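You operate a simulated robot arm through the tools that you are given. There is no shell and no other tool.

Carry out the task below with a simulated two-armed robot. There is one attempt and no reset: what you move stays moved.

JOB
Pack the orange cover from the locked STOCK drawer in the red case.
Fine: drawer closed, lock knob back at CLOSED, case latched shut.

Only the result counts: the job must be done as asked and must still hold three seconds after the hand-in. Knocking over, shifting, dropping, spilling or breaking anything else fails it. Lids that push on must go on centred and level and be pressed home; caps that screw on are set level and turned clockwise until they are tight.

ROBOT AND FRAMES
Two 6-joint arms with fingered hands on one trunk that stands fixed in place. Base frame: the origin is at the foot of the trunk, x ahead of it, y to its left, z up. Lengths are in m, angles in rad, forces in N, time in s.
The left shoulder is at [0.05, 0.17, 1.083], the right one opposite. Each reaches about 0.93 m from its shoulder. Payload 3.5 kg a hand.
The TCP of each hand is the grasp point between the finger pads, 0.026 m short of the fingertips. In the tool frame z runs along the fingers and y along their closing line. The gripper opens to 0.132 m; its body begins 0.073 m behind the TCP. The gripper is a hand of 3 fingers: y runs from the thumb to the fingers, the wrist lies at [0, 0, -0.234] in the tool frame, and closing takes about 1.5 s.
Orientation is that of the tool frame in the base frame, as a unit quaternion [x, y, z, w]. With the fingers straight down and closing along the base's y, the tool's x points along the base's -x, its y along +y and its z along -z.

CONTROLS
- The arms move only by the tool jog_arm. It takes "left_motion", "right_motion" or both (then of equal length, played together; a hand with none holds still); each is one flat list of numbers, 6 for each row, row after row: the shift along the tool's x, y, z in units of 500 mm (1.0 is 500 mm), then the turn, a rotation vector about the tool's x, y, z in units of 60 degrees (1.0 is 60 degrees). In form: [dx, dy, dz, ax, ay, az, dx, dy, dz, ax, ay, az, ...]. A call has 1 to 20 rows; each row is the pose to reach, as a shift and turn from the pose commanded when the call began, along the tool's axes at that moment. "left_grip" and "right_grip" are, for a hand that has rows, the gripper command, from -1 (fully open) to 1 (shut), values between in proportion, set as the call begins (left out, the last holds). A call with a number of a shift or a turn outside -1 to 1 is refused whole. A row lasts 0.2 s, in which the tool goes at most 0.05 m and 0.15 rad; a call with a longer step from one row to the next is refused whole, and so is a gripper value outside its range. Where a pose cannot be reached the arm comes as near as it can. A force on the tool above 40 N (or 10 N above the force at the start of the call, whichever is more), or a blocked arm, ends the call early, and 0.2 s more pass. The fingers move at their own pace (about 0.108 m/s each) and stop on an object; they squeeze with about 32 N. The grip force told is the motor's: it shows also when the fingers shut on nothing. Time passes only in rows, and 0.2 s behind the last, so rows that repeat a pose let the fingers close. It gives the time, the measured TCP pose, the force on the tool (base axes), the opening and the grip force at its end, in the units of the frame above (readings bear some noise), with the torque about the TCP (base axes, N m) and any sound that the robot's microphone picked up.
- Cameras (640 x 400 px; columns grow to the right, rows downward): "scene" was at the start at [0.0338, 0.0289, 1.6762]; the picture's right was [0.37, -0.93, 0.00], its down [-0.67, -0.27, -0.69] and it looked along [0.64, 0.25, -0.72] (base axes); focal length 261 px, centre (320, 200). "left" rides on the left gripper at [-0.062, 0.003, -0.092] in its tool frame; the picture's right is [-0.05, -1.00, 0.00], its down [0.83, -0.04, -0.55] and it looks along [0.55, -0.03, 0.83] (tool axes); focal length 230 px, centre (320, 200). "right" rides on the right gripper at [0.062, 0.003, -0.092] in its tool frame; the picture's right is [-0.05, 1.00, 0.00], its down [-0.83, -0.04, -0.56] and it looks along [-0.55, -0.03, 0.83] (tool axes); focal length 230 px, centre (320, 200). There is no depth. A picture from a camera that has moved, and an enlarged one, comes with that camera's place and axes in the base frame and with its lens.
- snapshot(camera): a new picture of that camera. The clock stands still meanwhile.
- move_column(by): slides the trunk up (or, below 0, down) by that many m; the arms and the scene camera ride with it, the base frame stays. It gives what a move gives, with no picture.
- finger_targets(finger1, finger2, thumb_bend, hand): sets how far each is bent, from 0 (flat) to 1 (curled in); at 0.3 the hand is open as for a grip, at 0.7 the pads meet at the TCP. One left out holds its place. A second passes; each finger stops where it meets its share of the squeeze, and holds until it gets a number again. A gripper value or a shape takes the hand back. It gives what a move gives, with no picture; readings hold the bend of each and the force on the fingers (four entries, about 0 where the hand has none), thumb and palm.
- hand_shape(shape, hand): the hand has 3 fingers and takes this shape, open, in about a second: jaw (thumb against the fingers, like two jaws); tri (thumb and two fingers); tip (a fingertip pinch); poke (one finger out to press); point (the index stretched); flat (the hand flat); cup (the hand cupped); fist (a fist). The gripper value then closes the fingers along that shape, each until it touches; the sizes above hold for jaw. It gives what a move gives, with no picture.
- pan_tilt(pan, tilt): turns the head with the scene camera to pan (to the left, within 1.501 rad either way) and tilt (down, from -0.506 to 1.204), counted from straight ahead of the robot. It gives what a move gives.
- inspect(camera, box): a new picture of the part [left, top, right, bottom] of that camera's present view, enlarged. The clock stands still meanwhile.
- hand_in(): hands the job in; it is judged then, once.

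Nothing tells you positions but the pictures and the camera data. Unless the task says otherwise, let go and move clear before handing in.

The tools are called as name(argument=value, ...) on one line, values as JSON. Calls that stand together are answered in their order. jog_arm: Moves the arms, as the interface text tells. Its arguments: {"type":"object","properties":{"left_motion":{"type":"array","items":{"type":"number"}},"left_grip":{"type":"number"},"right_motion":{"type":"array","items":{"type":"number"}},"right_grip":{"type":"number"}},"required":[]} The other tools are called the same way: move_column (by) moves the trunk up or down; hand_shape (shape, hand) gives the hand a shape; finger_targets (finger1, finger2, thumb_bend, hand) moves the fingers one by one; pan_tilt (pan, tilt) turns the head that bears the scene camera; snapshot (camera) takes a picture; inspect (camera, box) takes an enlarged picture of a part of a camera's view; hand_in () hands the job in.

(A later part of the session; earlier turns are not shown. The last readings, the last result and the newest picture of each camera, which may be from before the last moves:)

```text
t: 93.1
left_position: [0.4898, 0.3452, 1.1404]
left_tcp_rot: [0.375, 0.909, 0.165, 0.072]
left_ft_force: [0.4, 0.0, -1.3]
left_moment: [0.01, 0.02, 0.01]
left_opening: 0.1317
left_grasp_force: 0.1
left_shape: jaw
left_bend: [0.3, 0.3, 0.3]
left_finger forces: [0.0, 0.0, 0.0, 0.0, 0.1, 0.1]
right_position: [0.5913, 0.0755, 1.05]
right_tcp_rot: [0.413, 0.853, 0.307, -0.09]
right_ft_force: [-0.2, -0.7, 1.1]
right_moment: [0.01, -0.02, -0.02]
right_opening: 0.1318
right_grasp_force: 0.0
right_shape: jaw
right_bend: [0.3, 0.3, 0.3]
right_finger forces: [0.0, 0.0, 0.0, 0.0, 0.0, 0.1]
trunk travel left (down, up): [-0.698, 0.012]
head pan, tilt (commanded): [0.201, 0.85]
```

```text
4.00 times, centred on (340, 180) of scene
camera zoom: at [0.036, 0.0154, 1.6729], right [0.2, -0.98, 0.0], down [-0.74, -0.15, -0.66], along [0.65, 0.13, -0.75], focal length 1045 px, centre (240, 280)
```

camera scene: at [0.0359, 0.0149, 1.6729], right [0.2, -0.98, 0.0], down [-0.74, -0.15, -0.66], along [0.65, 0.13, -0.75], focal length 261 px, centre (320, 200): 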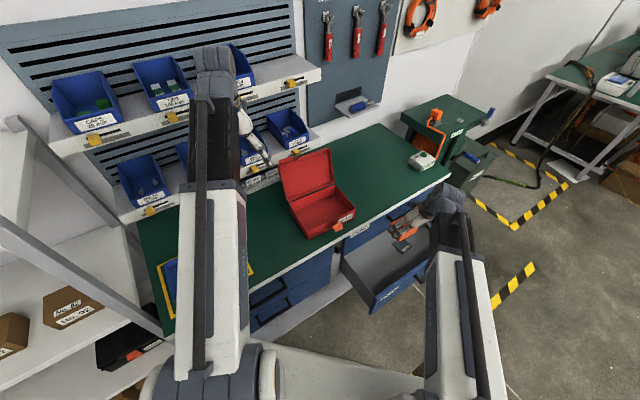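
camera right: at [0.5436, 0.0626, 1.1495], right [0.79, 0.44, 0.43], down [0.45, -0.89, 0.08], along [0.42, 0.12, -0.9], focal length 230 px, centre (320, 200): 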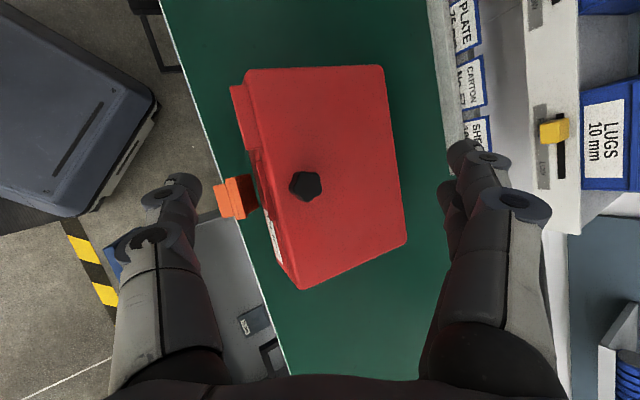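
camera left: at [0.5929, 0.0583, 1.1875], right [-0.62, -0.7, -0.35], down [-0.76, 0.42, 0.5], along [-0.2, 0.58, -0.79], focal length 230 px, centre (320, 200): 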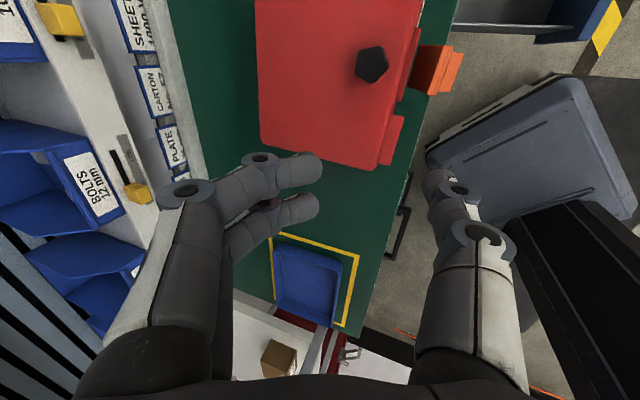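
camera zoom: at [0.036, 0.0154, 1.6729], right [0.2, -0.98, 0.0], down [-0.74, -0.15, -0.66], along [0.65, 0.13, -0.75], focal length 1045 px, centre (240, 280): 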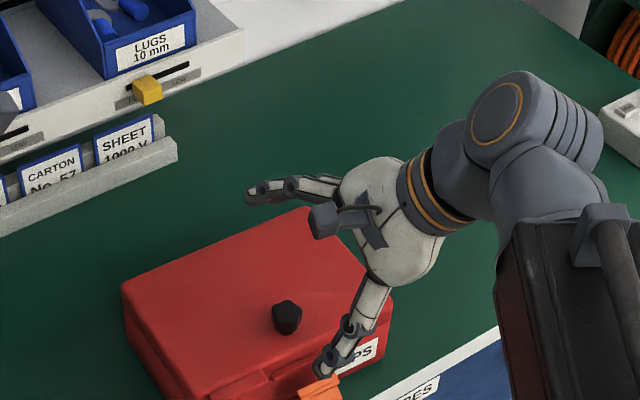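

The view matches my estimates well. I'll descend part-way over the knob and latch, then check clearance.

jog_arm(right_motion=[-0.03, -0.037, 0.039, 0, 0, 0, -0.06, -0.073, 0.078, 0, 0, 0])

snapshot(camera="right")

inspect(camera="scene", box=[280, 160, 400, 235])

```text
t: 93.7
left_position: [0.4898, 0.3452, 1.1417]
left_tcp_rot: [0.375, 0.909, 0.166, 0.072]
left_ft_force: [0.0, -0.6, -0.2]
left_moment: [0.07, 0.01, 0.03]
left_opening: 0.132
left_grasp_force: 0.1
left_shape: jaw
left_bend: [0.3, 0.3, 0.3]
left_finger forces: [0.0, 0.0, 0.1, 0.0, 0.1, 0.0]
right_position: [0.5837, 0.064, 0.9919]
right_tcp_rot: [0.412, 0.853, 0.308, -0.089]
right_ft_force: [-0.3, 0.2, 0.2]
right_moment: [-0.01, -0.03, -0.04]
right_opening: 0.1319
right_grasp_force: 0.0
right_shape: jaw
right_bend: [0.3, 0.3, 0.3]
right_finger forces: [0.1, 0.0, 0.0, 0.0, 0.0, 0.1]
trunk travel left (down, up): [-0.698, 0.012]
head pan, tilt (commanded): [0.201, 0.85]
```

```text
taken
camera right: at [0.5366, 0.0512, 1.0919], right [0.79, 0.44, 0.43], down [0.45, -0.89, 0.09], along [0.42, 0.12, -0.9], focal length 230 px, centre (320, 200)
```

right: 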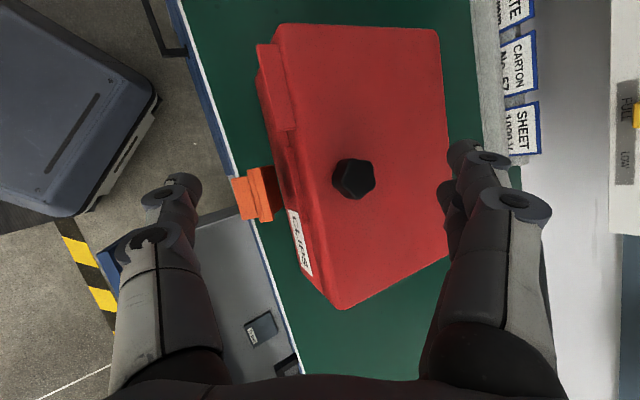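

```text
5.33 times, centred on (340, 198) of scene
camera zoom: at [0.0359, 0.015, 1.673], right [0.2, -0.98, 0.0], down [-0.74, -0.15, -0.66], along [0.65, 0.13, -0.75], focal length 1393 px, centre (213, 213)
```

zoom: 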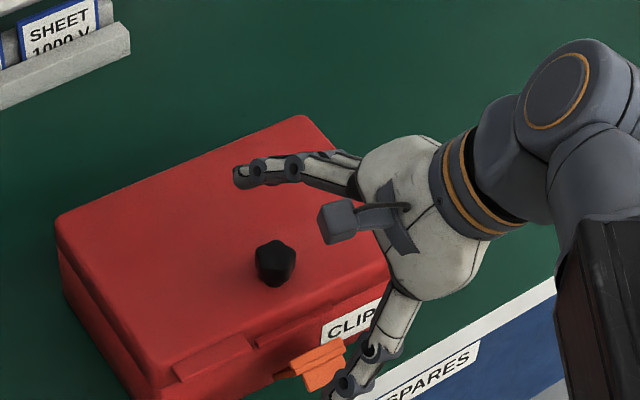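

Clearances look right: thumb just in front of the latch, fingers beyond the knob. I'll descend the last 4 cm.

jog_arm(right_motion=[-0.019, -0.016, 0.03, 0, 0, 0, -0.037, -0.031, 0.059, 0, 0, 0])

snapshot(camera="right")

inspect(camera="scene", box=[280, 160, 400, 235])

```text
t: 94.3
left_position: [0.4895, 0.3452, 1.1405]
left_tcp_rot: [0.375, 0.909, 0.165, 0.071]
left_ft_force: [-0.2, -0.2, 0.3]
left_moment: [-0.01, -0.01, -0.04]
left_opening: 0.132
left_grasp_force: 0.1
left_shape: jaw
left_bend: [0.3, 0.3, 0.3]
left_finger forces: [0.1, 0.1, 0.1, 0.0, 0.1, 0.0]
right_position: [0.5854, 0.0627, 0.9536]
right_tcp_rot: [0.413, 0.853, 0.307, -0.089]
right_ft_force: [0.1, 0.3, 0.6]
right_moment: [-0.01, -0.02, 0.0]
right_opening: 0.1317
right_grasp_force: 0.0
right_shape: jaw
right_bend: [0.3, 0.3, 0.3]
right_finger forces: [0.1, 0.1, 0.0, 0.1, 0.1, 0.0]
trunk travel left (down, up): [-0.698, 0.012]
head pan, tilt (commanded): [0.201, 0.85]
```

```text
taken
camera right: at [0.539, 0.0491, 1.0529], right [0.79, 0.44, 0.43], down [0.45, -0.89, 0.08], along [0.42, 0.12, -0.9], focal length 230 px, centre (320, 200)
```

right: 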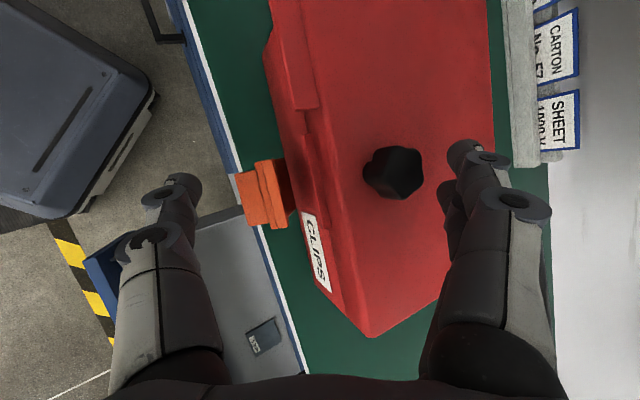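

```text
5.33 times, centred on (340, 198) of scene
camera zoom: at [0.0359, 0.015, 1.6729], right [0.2, -0.98, 0.0], down [-0.74, -0.15, -0.66], along [0.65, 0.13, -0.75], focal length 1393 px, centre (213, 213)
```

zoom: 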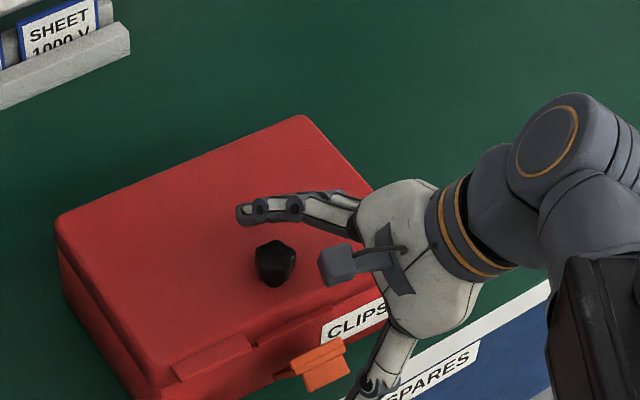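

Everything lines up: thumb in front of the latch, fingers behind the knob. I'll close the hand to squeeze the latch home.

jog_arm(right_motion=[0, 0, 0, 0, 0, 0, 0, 0, 0, 0, 0, 0, 0, 0, 0, 0, 0, 0, 0, 0, 0, 0, 0, 0, 0, 0, 0, 0, 0, 0, 0, 0, 0, 0, 0, 0, 0, 0, 0, 0, 0, 0, 0, 0, 0, 0, 0, 0], right_grip=1.0)

snapshot(camera="right")

inspect(camera="scene", box=[280, 160, 400, 235])

```text
t: 96.1
left_position: [0.4902, 0.3458, 1.1415]
left_tcp_rot: [0.375, 0.909, 0.166, 0.072]
left_ft_force: [-0.1, -0.2, 0.2]
left_moment: [0.0, -0.01, 0.0]
left_opening: 0.1318
left_grasp_force: 0.1
left_shape: jaw
left_bend: [0.3, 0.3, 0.3]
left_finger forces: [0.1, 0.0, 0.0, 0.0, 0.0, 0.0]
right_position: [0.5858, 0.0616, 0.9548]
right_tcp_rot: [0.412, 0.853, 0.308, -0.089]
right_ft_force: [3.9, 1.2, 12.7]
right_moment: [-0.05, -0.28, 0.0]
right_opening: 0.0615
right_grasp_force: 32.4
right_shape: jaw
right_bend: [0.71, 0.74, 0.72]
right_finger forces: [20.4, 25.1, 0.0, 0.0, 27.1, 0.1]
trunk travel left (down, up): [-0.698, 0.012]
head pan, tilt (commanded): [0.201, 0.85]
```

```text
taken
camera right: at [0.5386, 0.0492, 1.0538], right [0.79, 0.44, 0.43], down [0.45, -0.89, 0.08], along [0.42, 0.12, -0.9], focal length 230 px, centre (320, 200)
```

right: 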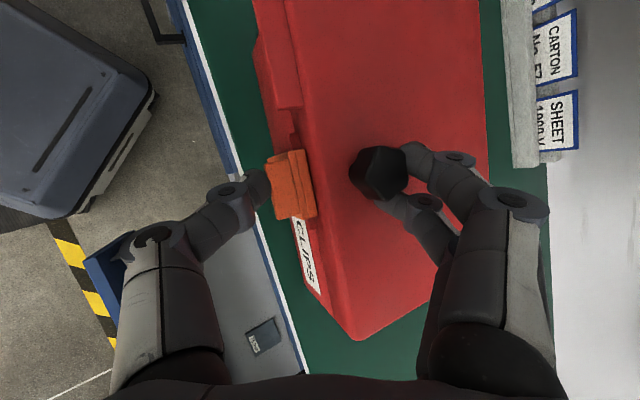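

```text
5.33 times, centred on (340, 198) of scene
camera zoom: at [0.0351, 0.0151, 1.673], right [0.2, -0.98, 0.0], down [-0.74, -0.15, -0.66], along [0.65, 0.13, -0.75], focal length 1393 px, centre (213, 213)
```

zoom: 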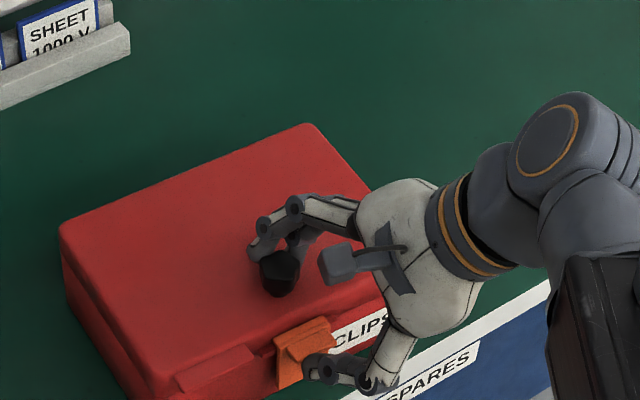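

The latch swung up against the lid. I'll zoom in to see whether it hooked over the strip.

inspect(camera="right", box=[220, 120, 360, 240])

inspect(camera="scene", box=[310, 195, 370, 235])

```text
3.33 times, centred on (290, 180) of right
camera zoom: at [0.5386, 0.0492, 1.0538], right [0.79, 0.44, 0.43], down [0.45, -0.89, 0.08], along [0.42, 0.12, -0.9], focal length 767 px, centre (420, 267)
```

zoom: 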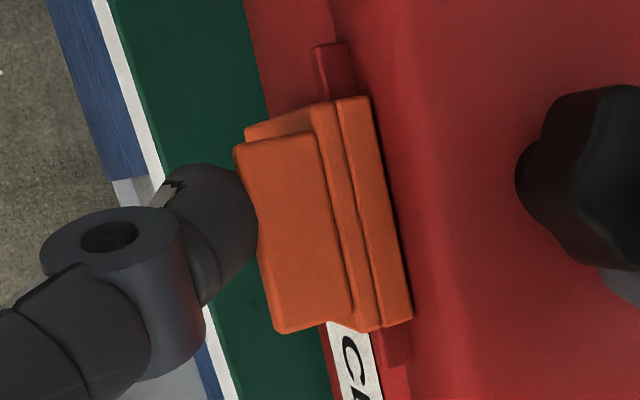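

```text
10.00 times, centred on (340, 215) of scene
camera zoom: at [0.0351, 0.0151, 1.673], right [0.2, -0.98, 0.0], down [-0.74, -0.15, -0.66], along [0.65, 0.13, -0.75], focal length 2612 px, centre (120, 50)
```

zoom: 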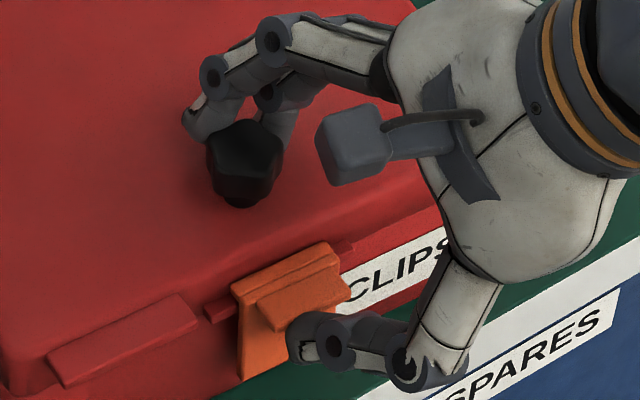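

The latch lip now sits over the strip on the lid. I'll open the hand and see whether the latch stays engaged.

jog_arm(right_motion=[0, 0, 0, 0, 0, 0, 0, 0, 0, 0, 0, 0, 0, 0, 0, 0, 0, 0, 0, 0, 0, 0, 0, 0, 0, 0, 0, 0, 0, 0], right_grip=-1.0)

inspect(camera="right", box=[220, 120, 360, 240])

inspect(camera="scene", box=[310, 195, 370, 235])

```text
t: 97.3
left_position: [0.4888, 0.3456, 1.1412]
left_tcp_rot: [0.376, 0.909, 0.166, 0.071]
left_ft_force: [-0.1, 0.1, 0.3]
left_moment: [0.01, 0.01, -0.04]
left_opening: 0.1319
left_grasp_force: 0.0
left_shape: jaw
left_bend: [0.3, 0.3, 0.3]
left_finger forces: [0.0, 0.0, 0.0, 0.0, 0.0, 0.0]
right_position: [0.5847, 0.0632, 0.9548]
right_tcp_rot: [0.413, 0.853, 0.307, -0.088]
right_ft_force: [-0.3, 0.3, 0.6]
right_moment: [0.02, -0.02, 0.04]
right_opening: 0.1319
right_grasp_force: 0.0
right_shape: jaw
right_bend: [0.3, 0.3, 0.3]
right_finger forces: [0.1, 0.1, 0.1, 0.1, 0.0, 0.0]
trunk travel left (down, up): [-0.698, 0.012]
head pan, tilt (commanded): [0.201, 0.85]
```

```text
3.33 times, centred on (290, 180) of right
camera zoom: at [0.5389, 0.0492, 1.0531], right [0.79, 0.44, 0.43], down [0.45, -0.89, 0.08], along [0.42, 0.12, -0.9], focal length 767 px, centre (420, 267)
```

zoom: 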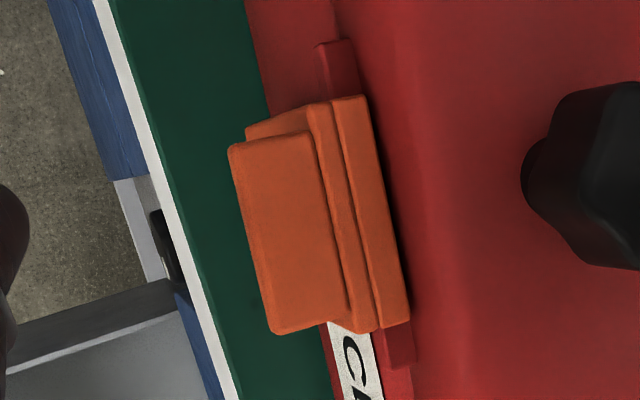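

```text
10.00 times, centred on (340, 215) of scene
camera zoom: at [0.0359, 0.0151, 1.6729], right [0.2, -0.98, 0.0], down [-0.74, -0.15, -0.66], along [0.65, 0.13, -0.75], focal length 2612 px, centre (120, 50)
```

zoom: 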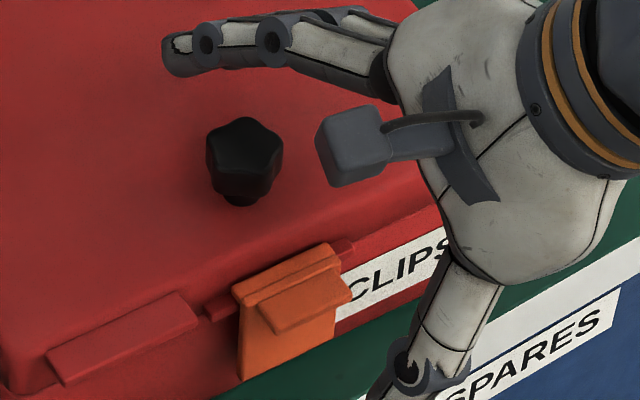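

The latch stays up by itself. To judge whether it is really engaged I'll withdraw the right hand and look at the latch from other angles.

jog_arm(right_motion=[0.036, 0.04, -0.07, 0, 0, 0, 0.065, 0.072, -0.127, 0, 0, 0, 0.04, 0.02, -0.185, 0, 0, 0, 0.01, -0.04, -0.24, 0, 0, 0, -0.02, -0.1, -0.29, 0, 0, 0, -0.05, -0.16, -0.345, 0, 0, 0, -0.08, -0.22, -0.4, 0, 0, 0])

snapshot(camera="right")

inspect(camera="scene", box=[300, 170, 380, 230])

```text
t: 98.9
left_position: [0.4895, 0.3452, 1.1417]
left_tcp_rot: [0.375, 0.909, 0.165, 0.071]
left_ft_force: [0.0, -0.3, -0.2]
left_moment: [0.01, -0.05, 0.0]
left_opening: 0.1316
left_grasp_force: 0.1
left_shape: jaw
left_bend: [0.3, 0.3, 0.3]
left_finger forces: [0.1, 0.0, 0.1, 0.0, 0.0, 0.0]
right_position: [0.5081, -0.1367, 1.0449]
right_tcp_rot: [0.412, 0.853, 0.308, -0.089]
right_ft_force: [-0.2, 0.2, 0.1]
right_moment: [0.01, 0.02, -0.01]
right_opening: 0.1318
right_grasp_force: 0.1
right_shape: jaw
right_bend: [0.3, 0.3, 0.3]
right_finger forces: [0.0, 0.0, 0.0, 0.0, 0.1, 0.0]
trunk travel left (down, up): [-0.698, 0.012]
head pan, tilt (commanded): [0.201, 0.85]
```

```text
taken
camera right: at [0.4615, -0.1495, 1.1436], right [0.79, 0.44, 0.43], down [0.45, -0.89, 0.08], along [0.42, 0.13, -0.9], focal length 230 px, centre (320, 200)
```

right: 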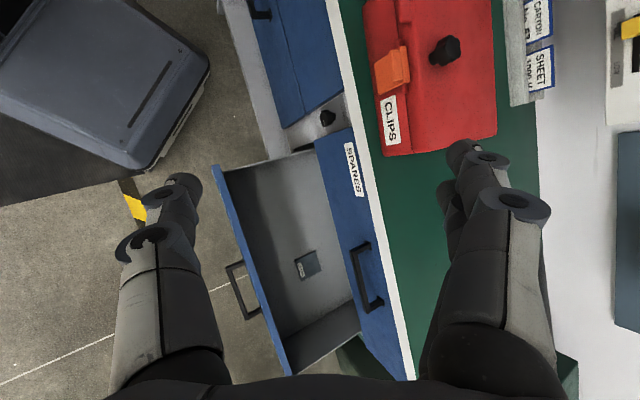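

```text
6.67 times, centred on (340, 200) of scene
camera zoom: at [0.0356, 0.0147, 1.6729], right [0.2, -0.98, 0.0], down [-0.74, -0.15, -0.66], along [0.65, 0.13, -0.75], focal length 1741 px, centre (187, 200)
```

zoom: 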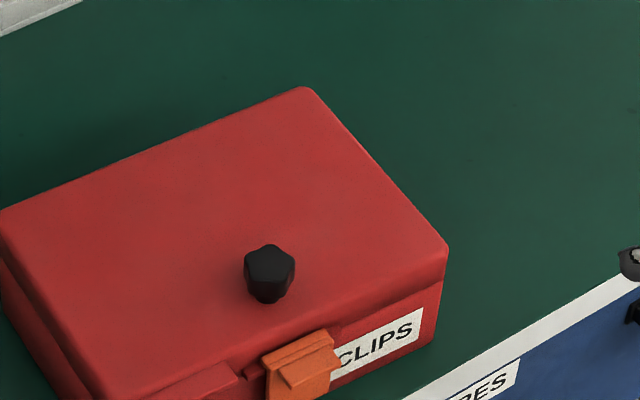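

Let me zoom on the latch from the right camera's side view.

inspect(camera="right", box=[350, 20, 450, 120])

snapshot(camera="left")

```text
4.00 times, centred on (400, 70) of right
camera zoom: at [0.4615, -0.1495, 1.1436], right [0.79, 0.44, 0.43], down [0.45, -0.89, 0.08], along [0.42, 0.13, -0.9], focal length 920 px, centre (0, 720)
```

zoom: 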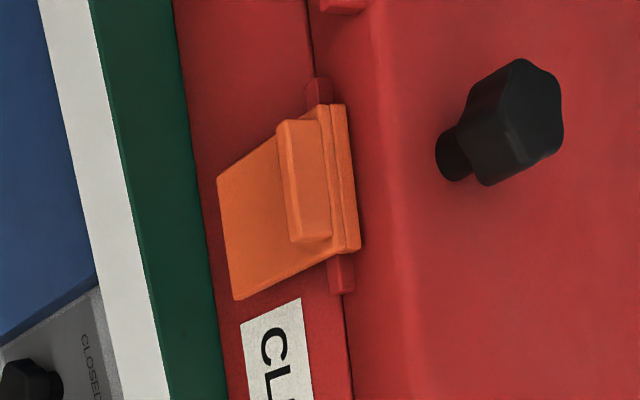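

```text
taken
camera left: at [0.5115, 0.281, 1.2299], right [-0.62, -0.7, -0.35], down [-0.76, 0.42, 0.5], along [-0.2, 0.58, -0.79], focal length 230 px, centre (320, 200)
```

left: 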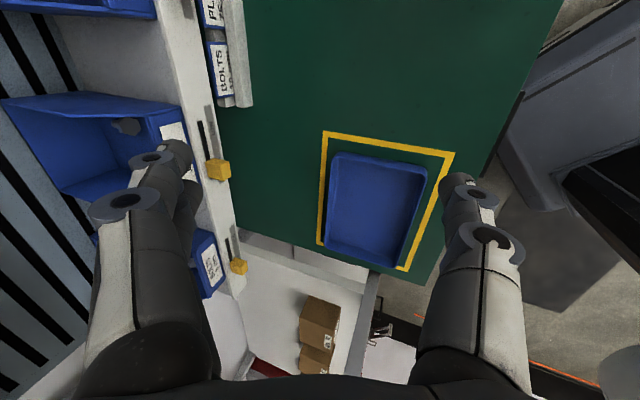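

The latch plate lies flush against the front wall with its lip over the strip, so the case looks properly latched. Next comes closing the drawer and relocking; first I bring the right arm out to the front to reconfigure the wrist.

jog_arm(right_motion=[-0.064, -0.034, 0, 0.026, -0.107, -0.051, -0.129, -0.068, 0, 0.052, -0.214, -0.103, -0.193, -0.102, 0, 0.078, -0.321, -0.154, -0.257, -0.136, 0, 0.103, -0.428, -0.205, -0.322, -0.17, 0, 0.129, -0.535, -0.257, -0.386, -0.204, 0.001, 0.155, -0.642, -0.308], right_grip=1.0)

```text
t: 100.3
left_position: [0.4886, 0.3454, 1.1417]
left_tcp_rot: [0.375, 0.909, 0.166, 0.071]
left_ft_force: [-0.6, 0.4, -0.2]
left_moment: [-0.02, -0.02, -0.02]
left_opening: 0.1322
left_grasp_force: 0.2
left_shape: jaw
left_bend: [0.3, 0.3, 0.3]
left_finger forces: [0.0, 0.0, 0.1, 0.0, 0.1, 0.0]
right_position: [0.5518, -0.3182, 0.9178]
right_tcp_rot: [0.338, 0.91, 0.109, 0.215]
right_ft_force: [1.0, -0.5, -0.8]
right_moment: [0.01, -0.02, -0.02]
right_opening: 0.0001
right_grasp_force: 31.5
right_shape: jaw
right_bend: [0.67, 0.67, 0.74]
right_finger forces: [0.1, 0.0, 0.0, 0.0, 0.0, 0.0]
right hand out of reach, approached as far as the arm can: row 6
trunk travel left (down, up): [-0.698, 0.012]
head pan, tilt (commanded): [0.201, 0.85]
```

Continuing: align the right hand with its arm, out to the right and low in front.

jog_arm(right_motion=[-0.03, -0.053, 0.054, 0.031, -0.107, -0.052, -0.061, -0.105, 0.108, 0.061, -0.214, -0.104, -0.092, -0.158, 0.162, 0.092, -0.322, -0.156, -0.122, -0.21, 0.216, 0.123, -0.429, -0.208, -0.153, -0.263, 0.27, 0.153, -0.536, -0.26, -0.183, -0.315, 0.324, 0.184, -0.643, -0.312])

jog_arm(right_motion=[0, 0, 0, 0, -0.1, 0, 0, 0, 0, 0, -0.2, 0, 0, 0, 0, 0, -0.3, 0, 0, 0, 0, 0, -0.4, 0])

```text
t: 101.7
left_position: [0.4904, 0.345, 1.1422]
left_tcp_rot: [0.375, 0.909, 0.165, 0.071]
left_ft_force: [-0.4, 0.5, -0.1]
left_moment: [0.01, 0.03, 0.0]
left_opening: 0.1317
left_grasp_force: 0.0
left_shape: jaw
left_bend: [0.3, 0.3, 0.3]
left_finger forces: [0.0, 0.0, 0.0, 0.0, 0.0, 0.1]
right_position: [0.5969, -0.4892, 0.7528]
right_tcp_rot: [0.225, 0.837, -0.147, 0.477]
right_ft_force: [0.3, 0.0, 0.0]
right_moment: [-0.01, -0.03, -0.03]
right_opening: 0.0001
right_grasp_force: 32.2
right_shape: jaw
right_bend: [0.67, 0.67, 0.74]
right_finger forces: [0.0, 0.1, 0.0, 0.1, 0.0, 0.0]
right hand out of reach, approached as far as the arm can: row 1, 2, 3, 4
trunk travel left (down, up): [-0.698, 0.012]
head pan, tilt (commanded): [0.201, 0.85]
```

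```text
t: 102.7
left_position: [0.4899, 0.3457, 1.1418]
left_tcp_rot: [0.375, 0.909, 0.166, 0.071]
left_ft_force: [0.3, 0.2, -0.6]
left_moment: [0.0, -0.01, 0.03]
left_opening: 0.1319
left_grasp_force: 0.1
left_shape: jaw
left_bend: [0.3, 0.3, 0.3]
left_finger forces: [0.0, 0.1, 0.0, 0.0, 0.0, 0.1]
right_position: [0.6197, -0.4532, 0.7577]
right_tcp_rot: [0.203, 0.717, -0.199, 0.637]
right_ft_force: [0.0, 0.5, 0.6]
right_moment: [0.04, 0.01, 0.01]
right_opening: 0.0
right_grasp_force: 31.9
right_shape: jaw
right_bend: [0.67, 0.67, 0.74]
right_finger forces: [0.0, 0.1, 0.0, 0.0, 0.1, 0.0]
right hand out of reach, approached as far as the arm can: row 1, 2, 3, 4
trunk travel left (down, up): [-0.698, 0.012]
head pan, tilt (commanded): [0.201, 0.85]
```

The wrist has flipped over. Now I'll lower the trunk 0.17 m (both hands have clear space below).

move_column(by=-0.17)

snapshot(camera="right")

```text
t: 104.7
left_position: [0.4887, 0.3455, 0.972]
left_tcp_rot: [0.375, 0.909, 0.165, 0.071]
left_ft_force: [0.6, -0.4, 0.5]
left_moment: [-0.02, -0.02, 0.0]
left_opening: 0.1319
left_grasp_force: 0.0
left_shape: jaw
left_bend: [0.3, 0.3, 0.3]
left_finger forces: [0.0, 0.0, 0.1, 0.0, 0.0, 0.0]
right_position: [0.6194, -0.4538, 0.5867]
right_tcp_rot: [0.203, 0.717, -0.199, 0.636]
right_ft_force: [0.2, -0.2, 0.1]
right_moment: [0.0, -0.03, 0.02]
right_opening: 0.0
right_grasp_force: 32.2
right_shape: jaw
right_bend: [0.67, 0.67, 0.74]
right_finger forces: [0.1, 0.0, 0.1, 0.0, 0.0, 0.0]
trunk travel left (down, up): [-0.528, 0.182]
head pan, tilt (commanded): [0.201, 0.85]
```

```text
taken
camera right: at [0.5368, -0.3966, 0.5358], right [0.55, 0.84, 0.02], down [-0.39, 0.23, 0.89], along [0.74, -0.5, 0.46], focal length 230 px, centre (320, 200)
```

right: 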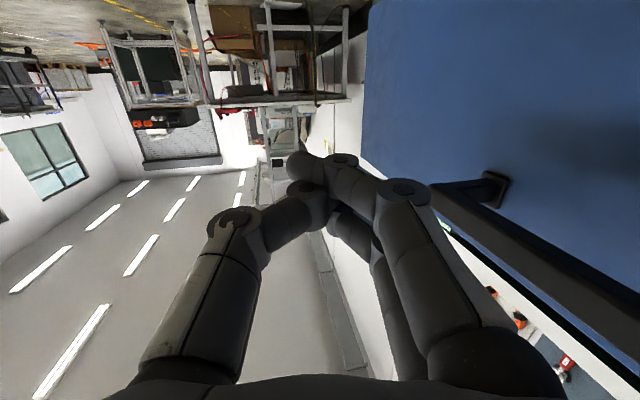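

The fist is close beside the STOCK handle. I'll back it off and swing it to face the drawer front squarely.

jog_arm(right_motion=[0, -0.001, -0.06, 0, 0, 0, 0, -0.002, -0.1, -0.13, -0.011, -0.005, -0.001, -0.004, -0.14, -0.26, -0.021, -0.01, -0.002, -0.005, -0.17, -0.39, -0.032, -0.015, -0.003, -0.006, -0.19, -0.52, -0.042, -0.02, -0.003, -0.007, -0.21, -0.65, -0.053, -0.025])

```text
t: 106.1
left_position: [0.4891, 0.3457, 0.9718]
left_tcp_rot: [0.375, 0.909, 0.166, 0.072]
left_ft_force: [0.0, -0.5, -0.2]
left_moment: [-0.01, 0.01, -0.02]
left_opening: 0.1315
left_grasp_force: 0.0
left_shape: jaw
left_bend: [0.3, 0.3, 0.3]
left_finger forces: [0.0, 0.0, 0.0, 0.1, 0.0, 0.0]
right_position: [0.5947, -0.2824, 0.5997]
right_tcp_rot: [0.114, 0.733, -0.113, 0.66]
right_ft_force: [0.2, -0.8, 0.2]
right_moment: [0.01, -0.01, 0.0]
right_opening: 0.0001
right_grasp_force: 32.4
right_shape: jaw
right_bend: [0.69, 0.7, 0.75]
right_finger forces: [0.1, 0.1, 0.0, 0.0, 0.0, 0.1]
right hand out of reach, approached as far as the arm can: row 2, 3, 4, 5, 6
trunk travel left (down, up): [-0.528, 0.182]
head pan, tilt (commanded): [0.201, 0.85]
```

The arm ended up nearer to the drawer than I asked (reach limit). I'll look before moving on.

snapshot(camera="right")

pan_tilt(pan=-0.2, tilt=1.0)

inspect(camera="scene", box=[220, 100, 460, 250])

```text
taken
camera right: at [0.5011, -0.2476, 0.5466], right [0.32, 0.95, 0.04], down [-0.45, 0.12, 0.88], along [0.83, -0.3, 0.47], focal length 230 px, centre (320, 200)
```

right: 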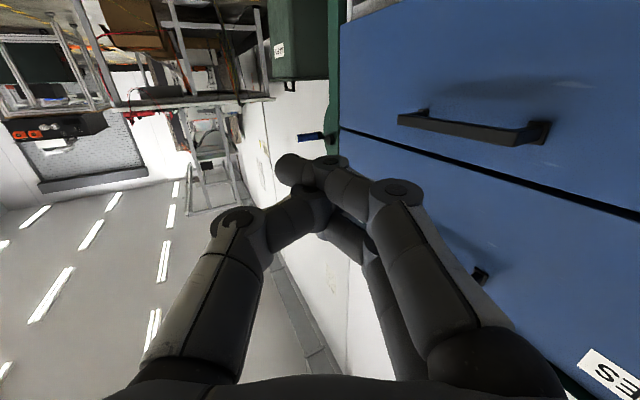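

```text
t: 106.9
left_position: [0.49, 0.3448, 0.9703]
left_tcp_rot: [0.375, 0.909, 0.166, 0.071]
left_ft_force: [0.1, 0.4, -0.7]
left_moment: [0.02, 0.0, -0.01]
left_opening: 0.1316
left_grasp_force: 0.0
left_shape: jaw
left_bend: [0.3, 0.3, 0.3]
left_finger forces: [0.1, 0.1, 0.1, 0.1, 0.0, 0.0]
right_position: [0.5943, -0.283, 0.599]
right_tcp_rot: [0.114, 0.733, -0.113, 0.661]
right_ft_force: [0.5, -0.4, 0.3]
right_moment: [-0.03, -0.01, 0.02]
right_opening: 0.0002
right_grasp_force: 32.2
right_shape: jaw
right_bend: [0.69, 0.7, 0.75]
right_finger forces: [0.0, 0.1, 0.0, 0.0, 0.0, 0.0]
trunk travel left (down, up): [-0.528, 0.182]
head pan, tilt (commanded): [-0.201, 1.0]
```

```text
2.67 times, centred on (340, 175) of scene
camera zoom: at [0.0275, -0.0144, 1.4918], right [-0.2, -0.98, 0.0], down [-0.82, 0.17, -0.54], along [0.53, -0.11, -0.84], focal length 696 px, centre (267, 267)
```

zoom: 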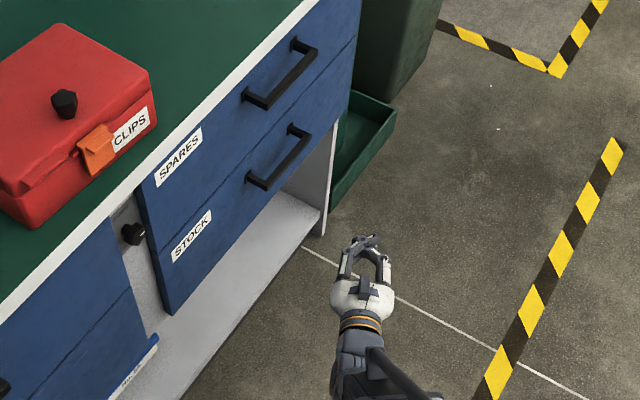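

The STOCK drawer is already shut – my fist evidently nudged it and it slid home. I'll zoom to verify it's flush.

inspect(camera="scene", box=[260, 130, 360, 230])

inspect(camera="right", box=[320, 80, 640, 280])

```text
4.00 times, centred on (310, 180) of scene
camera zoom: at [0.0275, -0.0144, 1.4918], right [-0.2, -0.98, 0.0], down [-0.82, 0.17, -0.54], along [0.53, -0.11, -0.84], focal length 1045 px, centre (360, 280)
```

zoom: 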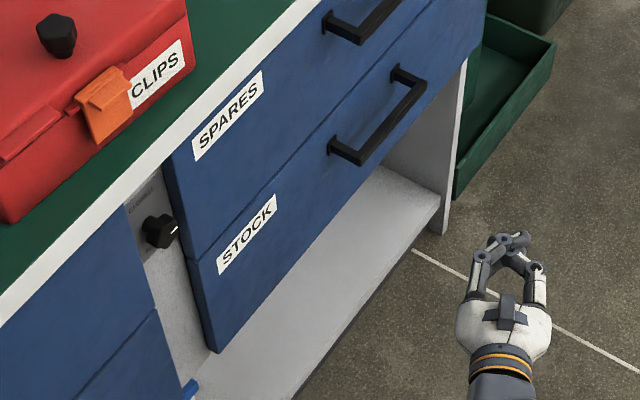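

```text
2.00 times, centred on (480, 180) of right
camera zoom: at [0.5009, -0.248, 0.5467], right [0.32, 0.95, 0.04], down [-0.45, 0.12, 0.88], along [0.83, -0.3, 0.47], focal length 460 px, centre (0, 240)
```

zoom: 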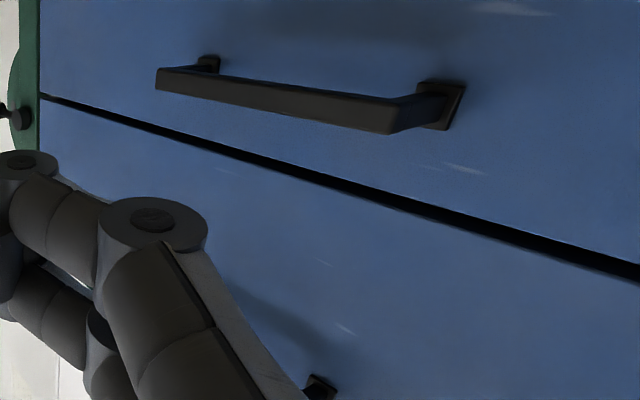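

The drawer front is flush. I'll turn the fist to face it and give the STOCK front a gentle confirming push beside its label.

jog_arm(right_motion=[-0.001, 0.037, -0.001, -0.124, -0.011, -0.005, -0.001, 0.074, -0.003, -0.248, -0.022, -0.01, -0.002, 0.111, -0.004, -0.372, -0.033, -0.014, -0.003, 0.148, -0.005, -0.497, -0.044, -0.019, -0.003, 0.184, -0.006, -0.621, -0.055, -0.024, -0.004, 0.221, -0.008, -0.745, -0.066, -0.029, -0.004, 0.258, -0.009, -0.869, -0.077, -0.033, -0.005, 0.295, -0.01, -0.993, -0.088, -0.038])

snapshot(camera="right")

```text
t: 108.7
left_position: [0.4907, 0.3448, 0.9711]
left_tcp_rot: [0.376, 0.909, 0.166, 0.072]
left_ft_force: [0.5, -0.7, 0.2]
left_moment: [0.04, 0.01, 0.0]
left_opening: 0.1319
left_grasp_force: 0.1
left_shape: jaw
left_bend: [0.3, 0.3, 0.3]
left_finger forces: [0.1, 0.1, 0.0, 0.0, 0.0, 0.0]
right_position: [0.5839, -0.0082, 0.6057]
right_tcp_rot: [-0.061, 0.727, 0.058, 0.682]
right_ft_force: [-0.9, 0.0, -0.4]
right_moment: [-0.03, 0.02, 0.02]
right_opening: 0.0
right_grasp_force: 32.0
right_shape: jaw
right_bend: [0.69, 0.7, 0.75]
right_finger forces: [0.0, 0.0, 0.1, 0.1, 0.1, 0.0]
right hand out of reach, approached as far as the arm can: row 1, 2, 3, 4, 5, 6, 7, 8
trunk travel left (down, up): [-0.528, 0.182]
head pan, tilt (commanded): [-0.201, 1.0]
```

```text
taken
camera right: at [0.4868, -0.0201, 0.5505], right [-0.17, 0.98, 0.05], down [-0.49, -0.13, 0.86], along [0.86, 0.12, 0.5], focal length 230 px, centre (320, 200)
```

right: 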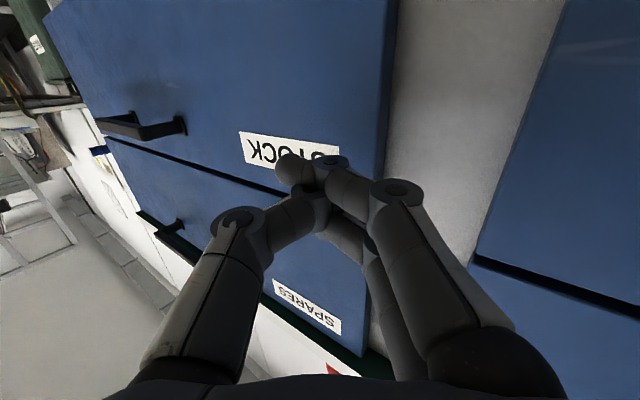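

The wrist came out on the wrong side of its roll range. I'll pitch the hand back down through the straight pose in the same plane, moving off to the right, to re-enter in the good configuration.

jog_arm(right_motion=[0.003, -0.039, -0.014, -0.035, 0.138, 0, 0.005, -0.078, -0.027, -0.071, 0.277, 0, 0.008, -0.117, -0.041, -0.106, 0.415, 0, 0.01, -0.155, -0.054, -0.142, 0.553, 0, 0.013, -0.194, -0.068, -0.177, 0.691, 0, 0.015, -0.233, -0.081, -0.213, 0.83, 0, 0.018, -0.272, -0.095, -0.248, 0.968, 0])

```text
t: 110.3
left_position: [0.4896, 0.3447, 0.9708]
left_tcp_rot: [0.375, 0.909, 0.166, 0.072]
left_ft_force: [-0.1, -1.3, -0.5]
left_moment: [0.02, 0.0, -0.02]
left_opening: 0.1319
left_grasp_force: 0.0
left_shape: jaw
left_bend: [0.3, 0.3, 0.3]
left_finger forces: [0.0, 0.0, 0.0, 0.0, 0.0, 0.0]
right_position: [0.5574, -0.1489, 0.602]
right_tcp_rot: [-0.167, 0.953, 0.111, 0.229]
right_ft_force: [0.6, -0.1, -0.5]
right_moment: [0.0, 0.02, 0.03]
right_opening: 0.0
right_grasp_force: 31.6
right_shape: jaw
right_bend: [0.69, 0.7, 0.75]
right_finger forces: [0.1, 0.0, 0.1, 0.0, 0.0, 0.0]
right hand out of reach, approached as far as the arm can: row 1, 2, 3, 4
trunk travel left (down, up): [-0.528, 0.182]
head pan, tilt (commanded): [-0.201, 1.0]
```

Now I'll test whether the hand can swing left/up from here (it couldn't in the other configuration).

jog_arm(right_motion=[0, 0, 0, -0.094, -0.072, 0, 0, 0, 0, -0.188, -0.144, 0, 0, 0, 0, -0.282, -0.216, 0, 0, 0, 0, -0.376, -0.288, 0, 0, 0, 0, -0.47, -0.36, 0])

```text
t: 111.5
left_position: [0.4889, 0.3443, 0.9704]
left_tcp_rot: [0.375, 0.909, 0.166, 0.072]
left_ft_force: [0.3, -0.1, -0.9]
left_moment: [0.04, 0.01, -0.05]
left_opening: 0.1319
left_grasp_force: 0.0
left_shape: jaw
left_bend: [0.3, 0.3, 0.3]
left_finger forces: [0.1, 0.0, 0.0, 0.1, 0.0, 0.1]
right_position: [0.5577, -0.1499, 0.6017]
right_tcp_rot: [-0.194, 0.837, 0.367, 0.357]
right_ft_force: [0.9, 0.1, 0.3]
right_moment: [0.02, 0.0, 0.01]
right_opening: 0.0
right_grasp_force: 31.6
right_shape: jaw
right_bend: [0.69, 0.7, 0.75]
right_finger forces: [0.0, 0.1, 0.1, 0.0, 0.0, 0.0]
trunk travel left (down, up): [-0.528, 0.182]
head pan, tilt (commanded): [-0.201, 1.0]
```

That works – the wrist is in the good configuration now. I'll square the fist to the STOCK drawer front.

jog_arm(right_motion=[-0.02, -0.017, 0.017, 0.014, -0.087, -0.079, -0.041, -0.033, 0.033, 0.028, -0.174, -0.158, -0.061, -0.05, 0.05, 0.043, -0.261, -0.238, -0.081, -0.067, 0.066, 0.057, -0.348, -0.317, -0.102, -0.083, 0.083, 0.071, -0.435, -0.396, -0.122, -0.1, 0.099, 0.085, -0.522, -0.475])

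snapshot(camera="right")

```text
t: 112.9
left_position: [0.4888, 0.3454, 0.9709]
left_tcp_rot: [0.375, 0.909, 0.166, 0.071]
left_ft_force: [0.1, 0.2, 0.3]
left_moment: [0.04, -0.01, 0.01]
left_opening: 0.1319
left_grasp_force: 0.1
left_shape: jaw
left_bend: [0.3, 0.3, 0.3]
left_finger forces: [0.0, 0.0, 0.1, 0.0, 0.1, 0.0]
right_position: [0.6508, -0.1425, 0.5989]
right_tcp_rot: [-0.272, 0.653, 0.27, 0.653]
right_ft_force: [-0.5, -0.2, -0.4]
right_moment: [-0.02, 0.04, 0.0]
right_opening: 0.0
right_grasp_force: 31.3
right_shape: jaw
right_bend: [0.69, 0.7, 0.75]
right_finger forces: [0.0, 0.0, 0.1, 0.0, 0.1, 0.1]
trunk travel left (down, up): [-0.528, 0.182]
head pan, tilt (commanded): [-0.201, 1.0]
```

```text
taken
camera right: at [0.5815, -0.2033, 0.5364], right [-0.71, 0.71, 0.05], down [-0.36, -0.42, 0.83], along [0.61, 0.57, 0.55], focal length 230 px, centre (320, 200)
```

right: 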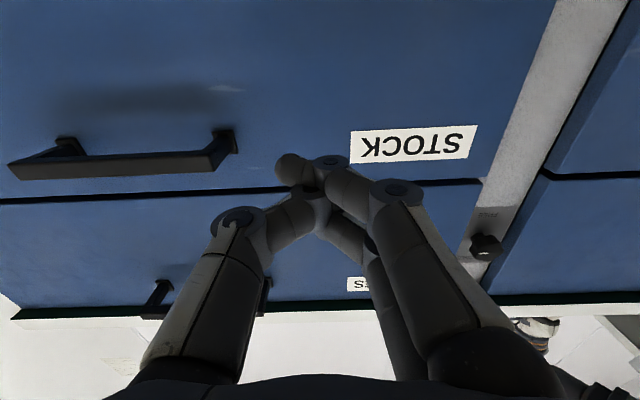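

Squared up between handle and label. I'll press the STOCK front gently to confirm it's fully home.

jog_arm(right_motion=[0, 0, 0.05, 0, 0, 0, 0, 0, 0.1, 0, 0, 0, 0, 0, 0.13, 0, 0, 0, 0, 0, 0.14, 0, 0, 0, 0, 0, 0.15, 0, 0, 0])

snapshot(camera="right")

```text
t: 114.1
left_position: [0.4896, 0.3428, 0.9714]
left_tcp_rot: [0.376, 0.909, 0.166, 0.071]
left_ft_force: [0.0, -0.2, 0.1]
left_moment: [0.01, 0.02, -0.03]
left_opening: 0.1319
left_grasp_force: 0.0
left_shape: jaw
left_bend: [0.3, 0.3, 0.3]
left_finger forces: [0.0, 0.1, 0.1, 0.1, 0.1, 0.0]
right_position: [0.7025, -0.0908, 0.5993]
right_tcp_rot: [-0.269, 0.654, 0.269, 0.654]
right_ft_force: [-7.1, -12.4, 1.8]
right_moment: [0.05, -0.05, 0.14]
right_opening: 0.0
right_grasp_force: 31.6
right_shape: jaw
right_bend: [0.7, 0.7, 0.76]
right_finger forces: [0.0, 0.0, 0.0, 0.0, 0.0, 0.0]
trunk travel left (down, up): [-0.528, 0.182]
head pan, tilt (commanded): [-0.201, 1.0]
```

```text
taken
camera right: at [0.6341, -0.152, 0.5363], right [-0.7, 0.71, 0.05], down [-0.36, -0.42, 0.83], along [0.61, 0.57, 0.55], focal length 230 px, centre (320, 200)
```

right: 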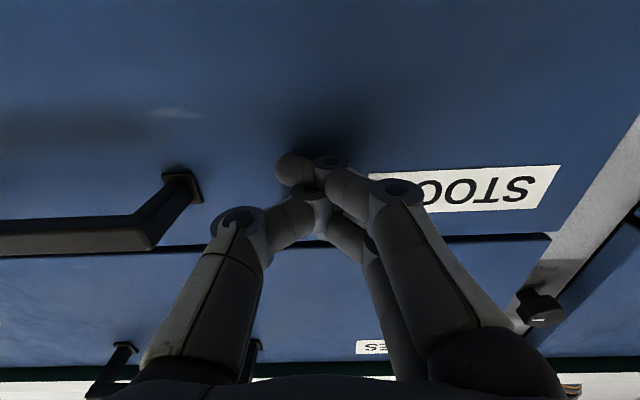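

The drawer front holds firm at 14 N – it is fully closed. Now I'll back off, raise the trunk 7 cm and go to the knob.

jog_arm(right_motion=[0, 0, -0.08, 0, 0, 0, 0, 0, -0.16, 0, 0, 0, 0, 0, -0.24, 0, 0, 0])

move_column(by=0.07)

```text
t: 114.9
left_position: [0.4883, 0.3461, 0.9712]
left_tcp_rot: [0.375, 0.909, 0.166, 0.071]
left_ft_force: [0.5, 1.0, -0.5]
left_moment: [0.0, -0.01, -0.02]
left_opening: 0.1318
left_grasp_force: 0.2
left_shape: jaw
left_bend: [0.3, 0.3, 0.3]
left_finger forces: [0.1, 0.0, 0.0, 0.1, 0.1, 0.0]
right_position: [0.619, -0.1718, 0.5966]
right_tcp_rot: [-0.271, 0.654, 0.271, 0.653]
right_ft_force: [0.1, 0.0, -0.2]
right_moment: [-0.01, 0.02, 0.03]
right_opening: 0.0001
right_grasp_force: 32.1
right_shape: jaw
right_bend: [0.7, 0.7, 0.75]
right_finger forces: [0.0, 0.0, 0.1, 0.0, 0.0, 0.0]
trunk travel left (down, up): [-0.528, 0.182]
head pan, tilt (commanded): [-0.201, 1.0]
```

```text
t: 116.0
left_position: [0.4888, 0.3449, 1.0412]
left_tcp_rot: [0.375, 0.909, 0.167, 0.071]
left_ft_force: [-0.5, -0.5, -0.6]
left_moment: [-0.01, 0.02, 0.0]
left_opening: 0.1317
left_grasp_force: 0.0
left_shape: jaw
left_bend: [0.3, 0.3, 0.3]
left_finger forces: [0.0, 0.1, 0.0, 0.0, 0.0, 0.0]
right_position: [0.6181, -0.1718, 0.666]
right_tcp_rot: [-0.271, 0.654, 0.271, 0.652]
right_ft_force: [-0.6, 0.4, 0.2]
right_moment: [-0.04, 0.02, -0.04]
right_opening: 0.0003
right_grasp_force: 31.6
right_shape: jaw
right_bend: [0.7, 0.7, 0.75]
right_finger forces: [0.1, 0.0, 0.0, 0.0, 0.0, 0.0]
trunk travel left (down, up): [-0.598, 0.112]
head pan, tilt (commanded): [-0.201, 1.0]
```

I'll move to just in front of the knob with the fingers part-open.

jog_arm(right_motion=[-0.027, 0.072, 0.018, 0, 0, 0, -0.054, 0.144, 0.036, 0, 0, 0, -0.08, 0.217, 0.053, 0, 0, 0, -0.107, 0.289, 0.071, 0, 0, 0, -0.134, 0.361, 0.089, 0, 0, 0], right_grip=-0.4)

snapshot(camera="right")

inspect(camera="right", box=[240, 80, 400, 180])

```text
t: 117.2
left_position: [0.4899, 0.3449, 1.0418]
left_tcp_rot: [0.374, 0.909, 0.166, 0.072]
left_ft_force: [-0.2, 0.0, 0.4]
left_moment: [-0.01, -0.03, -0.02]
left_opening: 0.132
left_grasp_force: 0.0
left_shape: jaw
left_bend: [0.3, 0.3, 0.3]
left_finger forces: [0.0, 0.1, 0.0, 0.0, 0.1, 0.0]
right_position: [0.5215, -0.0127, 0.7327]
right_tcp_rot: [-0.27, 0.654, 0.27, 0.653]
right_ft_force: [0.1, -0.1, 0.5]
right_moment: [0.0, 0.03, 0.02]
right_opening: 0.092
right_grasp_force: 0.0
right_shape: jaw
right_bend: [0.68, 0.68, 0.64]
right_finger forces: [0.0, 0.0, 0.1, 0.0, 0.1, 0.1]
trunk travel left (down, up): [-0.598, 0.112]
head pan, tilt (commanded): [-0.201, 1.0]
```

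```text
taken
camera right: at [0.453, -0.0748, 0.6698], right [-0.71, 0.71, 0.05], down [-0.36, -0.42, 0.83], along [0.61, 0.57, 0.55], focal length 230 px, centre (320, 200)
```

right: 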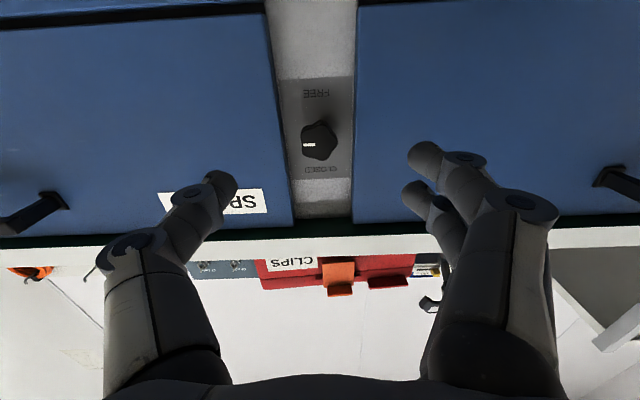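

```text
4.00 times, centred on (320, 130) of right
camera zoom: at [0.453, -0.0748, 0.6698], right [-0.71, 0.71, 0.05], down [-0.36, -0.42, 0.83], along [0.61, 0.57, 0.55], focal length 920 px, centre (320, 480)
```

zoom: 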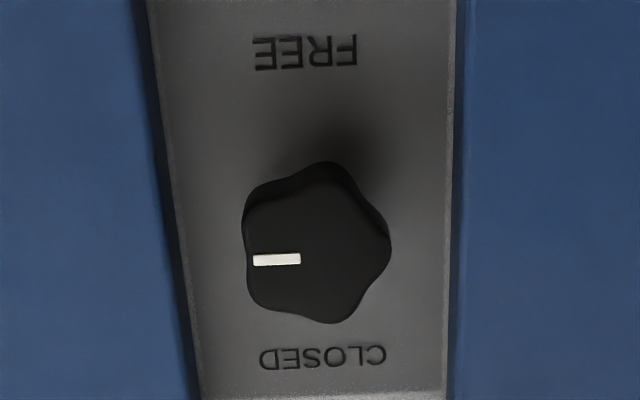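

The knob is nicely centred with its mark at FREE-stop (pointing right). I'll advance and grip it.

jog_arm(right_motion=[-0.002, -0.001, 0.05, 0, 0, 0, -0.004, -0.001, 0.1, 0, 0, 0, -0.004, -0.001, 0.128, 0, 0, 0])

jog_arm(right_motion=[0, 0, 0, 0, 0, 0, 0, 0, 0, 0, 0, 0, 0, 0, 0, 0, 0, 0, 0, 0, 0, 0, 0, 0, 0, 0, 0, 0, 0, 0, 0, 0, 0, 0, 0, 0], right_grip=1.0)

inspect(camera="right", box=[250, 120, 410, 220])

```text
t: 118.0
left_position: [0.4892, 0.3455, 1.0423]
left_tcp_rot: [0.375, 0.909, 0.166, 0.071]
left_ft_force: [0.3, -0.3, -0.1]
left_moment: [0.03, 0.03, -0.02]
left_opening: 0.1318
left_grasp_force: 0.0
left_shape: jaw
left_bend: [0.3, 0.3, 0.3]
left_finger forces: [0.1, 0.0, 0.0, 0.0, 0.0, 0.0]
right_position: [0.5673, 0.0325, 0.7332]
right_tcp_rot: [-0.271, 0.654, 0.271, 0.653]
right_ft_force: [-0.4, -1.1, -0.1]
right_moment: [0.0, 0.0, -0.01]
right_opening: 0.092
right_grasp_force: 0.0
right_shape: jaw
right_bend: [0.68, 0.68, 0.64]
right_finger forces: [0.1, 0.0, 0.0, 0.0, 0.1, 0.1]
trunk travel left (down, up): [-0.598, 0.112]
head pan, tilt (commanded): [-0.201, 1.0]
```

```text
t: 119.4
left_position: [0.4885, 0.3444, 1.0416]
left_tcp_rot: [0.376, 0.909, 0.166, 0.071]
left_ft_force: [-0.9, -0.3, -0.2]
left_moment: [0.05, -0.01, 0.01]
left_opening: 0.1319
left_grasp_force: 0.0
left_shape: jaw
left_bend: [0.3, 0.3, 0.3]
left_finger forces: [0.0, 0.0, 0.0, 0.1, 0.1, 0.1]
right_position: [0.5654, 0.031, 0.733]
right_tcp_rot: [-0.271, 0.654, 0.271, 0.652]
right_ft_force: [-17.9, -7.1, -3.2]
right_moment: [-0.01, 0.05, 0.14]
right_opening: 0.0175
right_grasp_force: 31.8
right_shape: jaw
right_bend: [0.72, 0.72, 0.7]
right_finger forces: [17.8, 18.1, 0.0, 0.0, 37.9, 0.1]
trunk travel left (down, up): [-0.598, 0.112]
head pan, tilt (commanded): [-0.201, 1.0]
```

```text
4.00 times, centred on (330, 170) of right
camera zoom: at [0.4975, -0.0302, 0.6719], right [-0.71, 0.71, 0.05], down [-0.36, -0.42, 0.83], along [0.61, 0.57, 0.55], focal length 920 px, centre (280, 320)
```

zoom: 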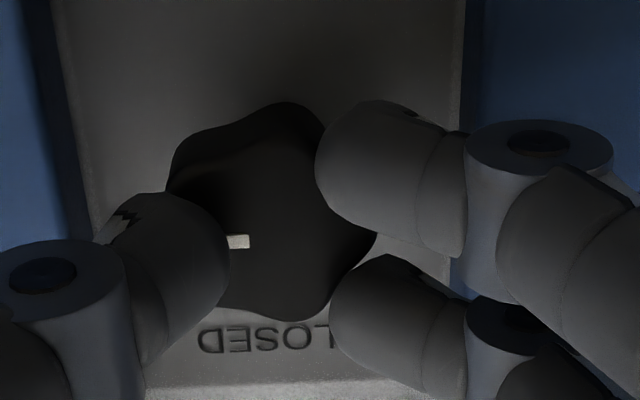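

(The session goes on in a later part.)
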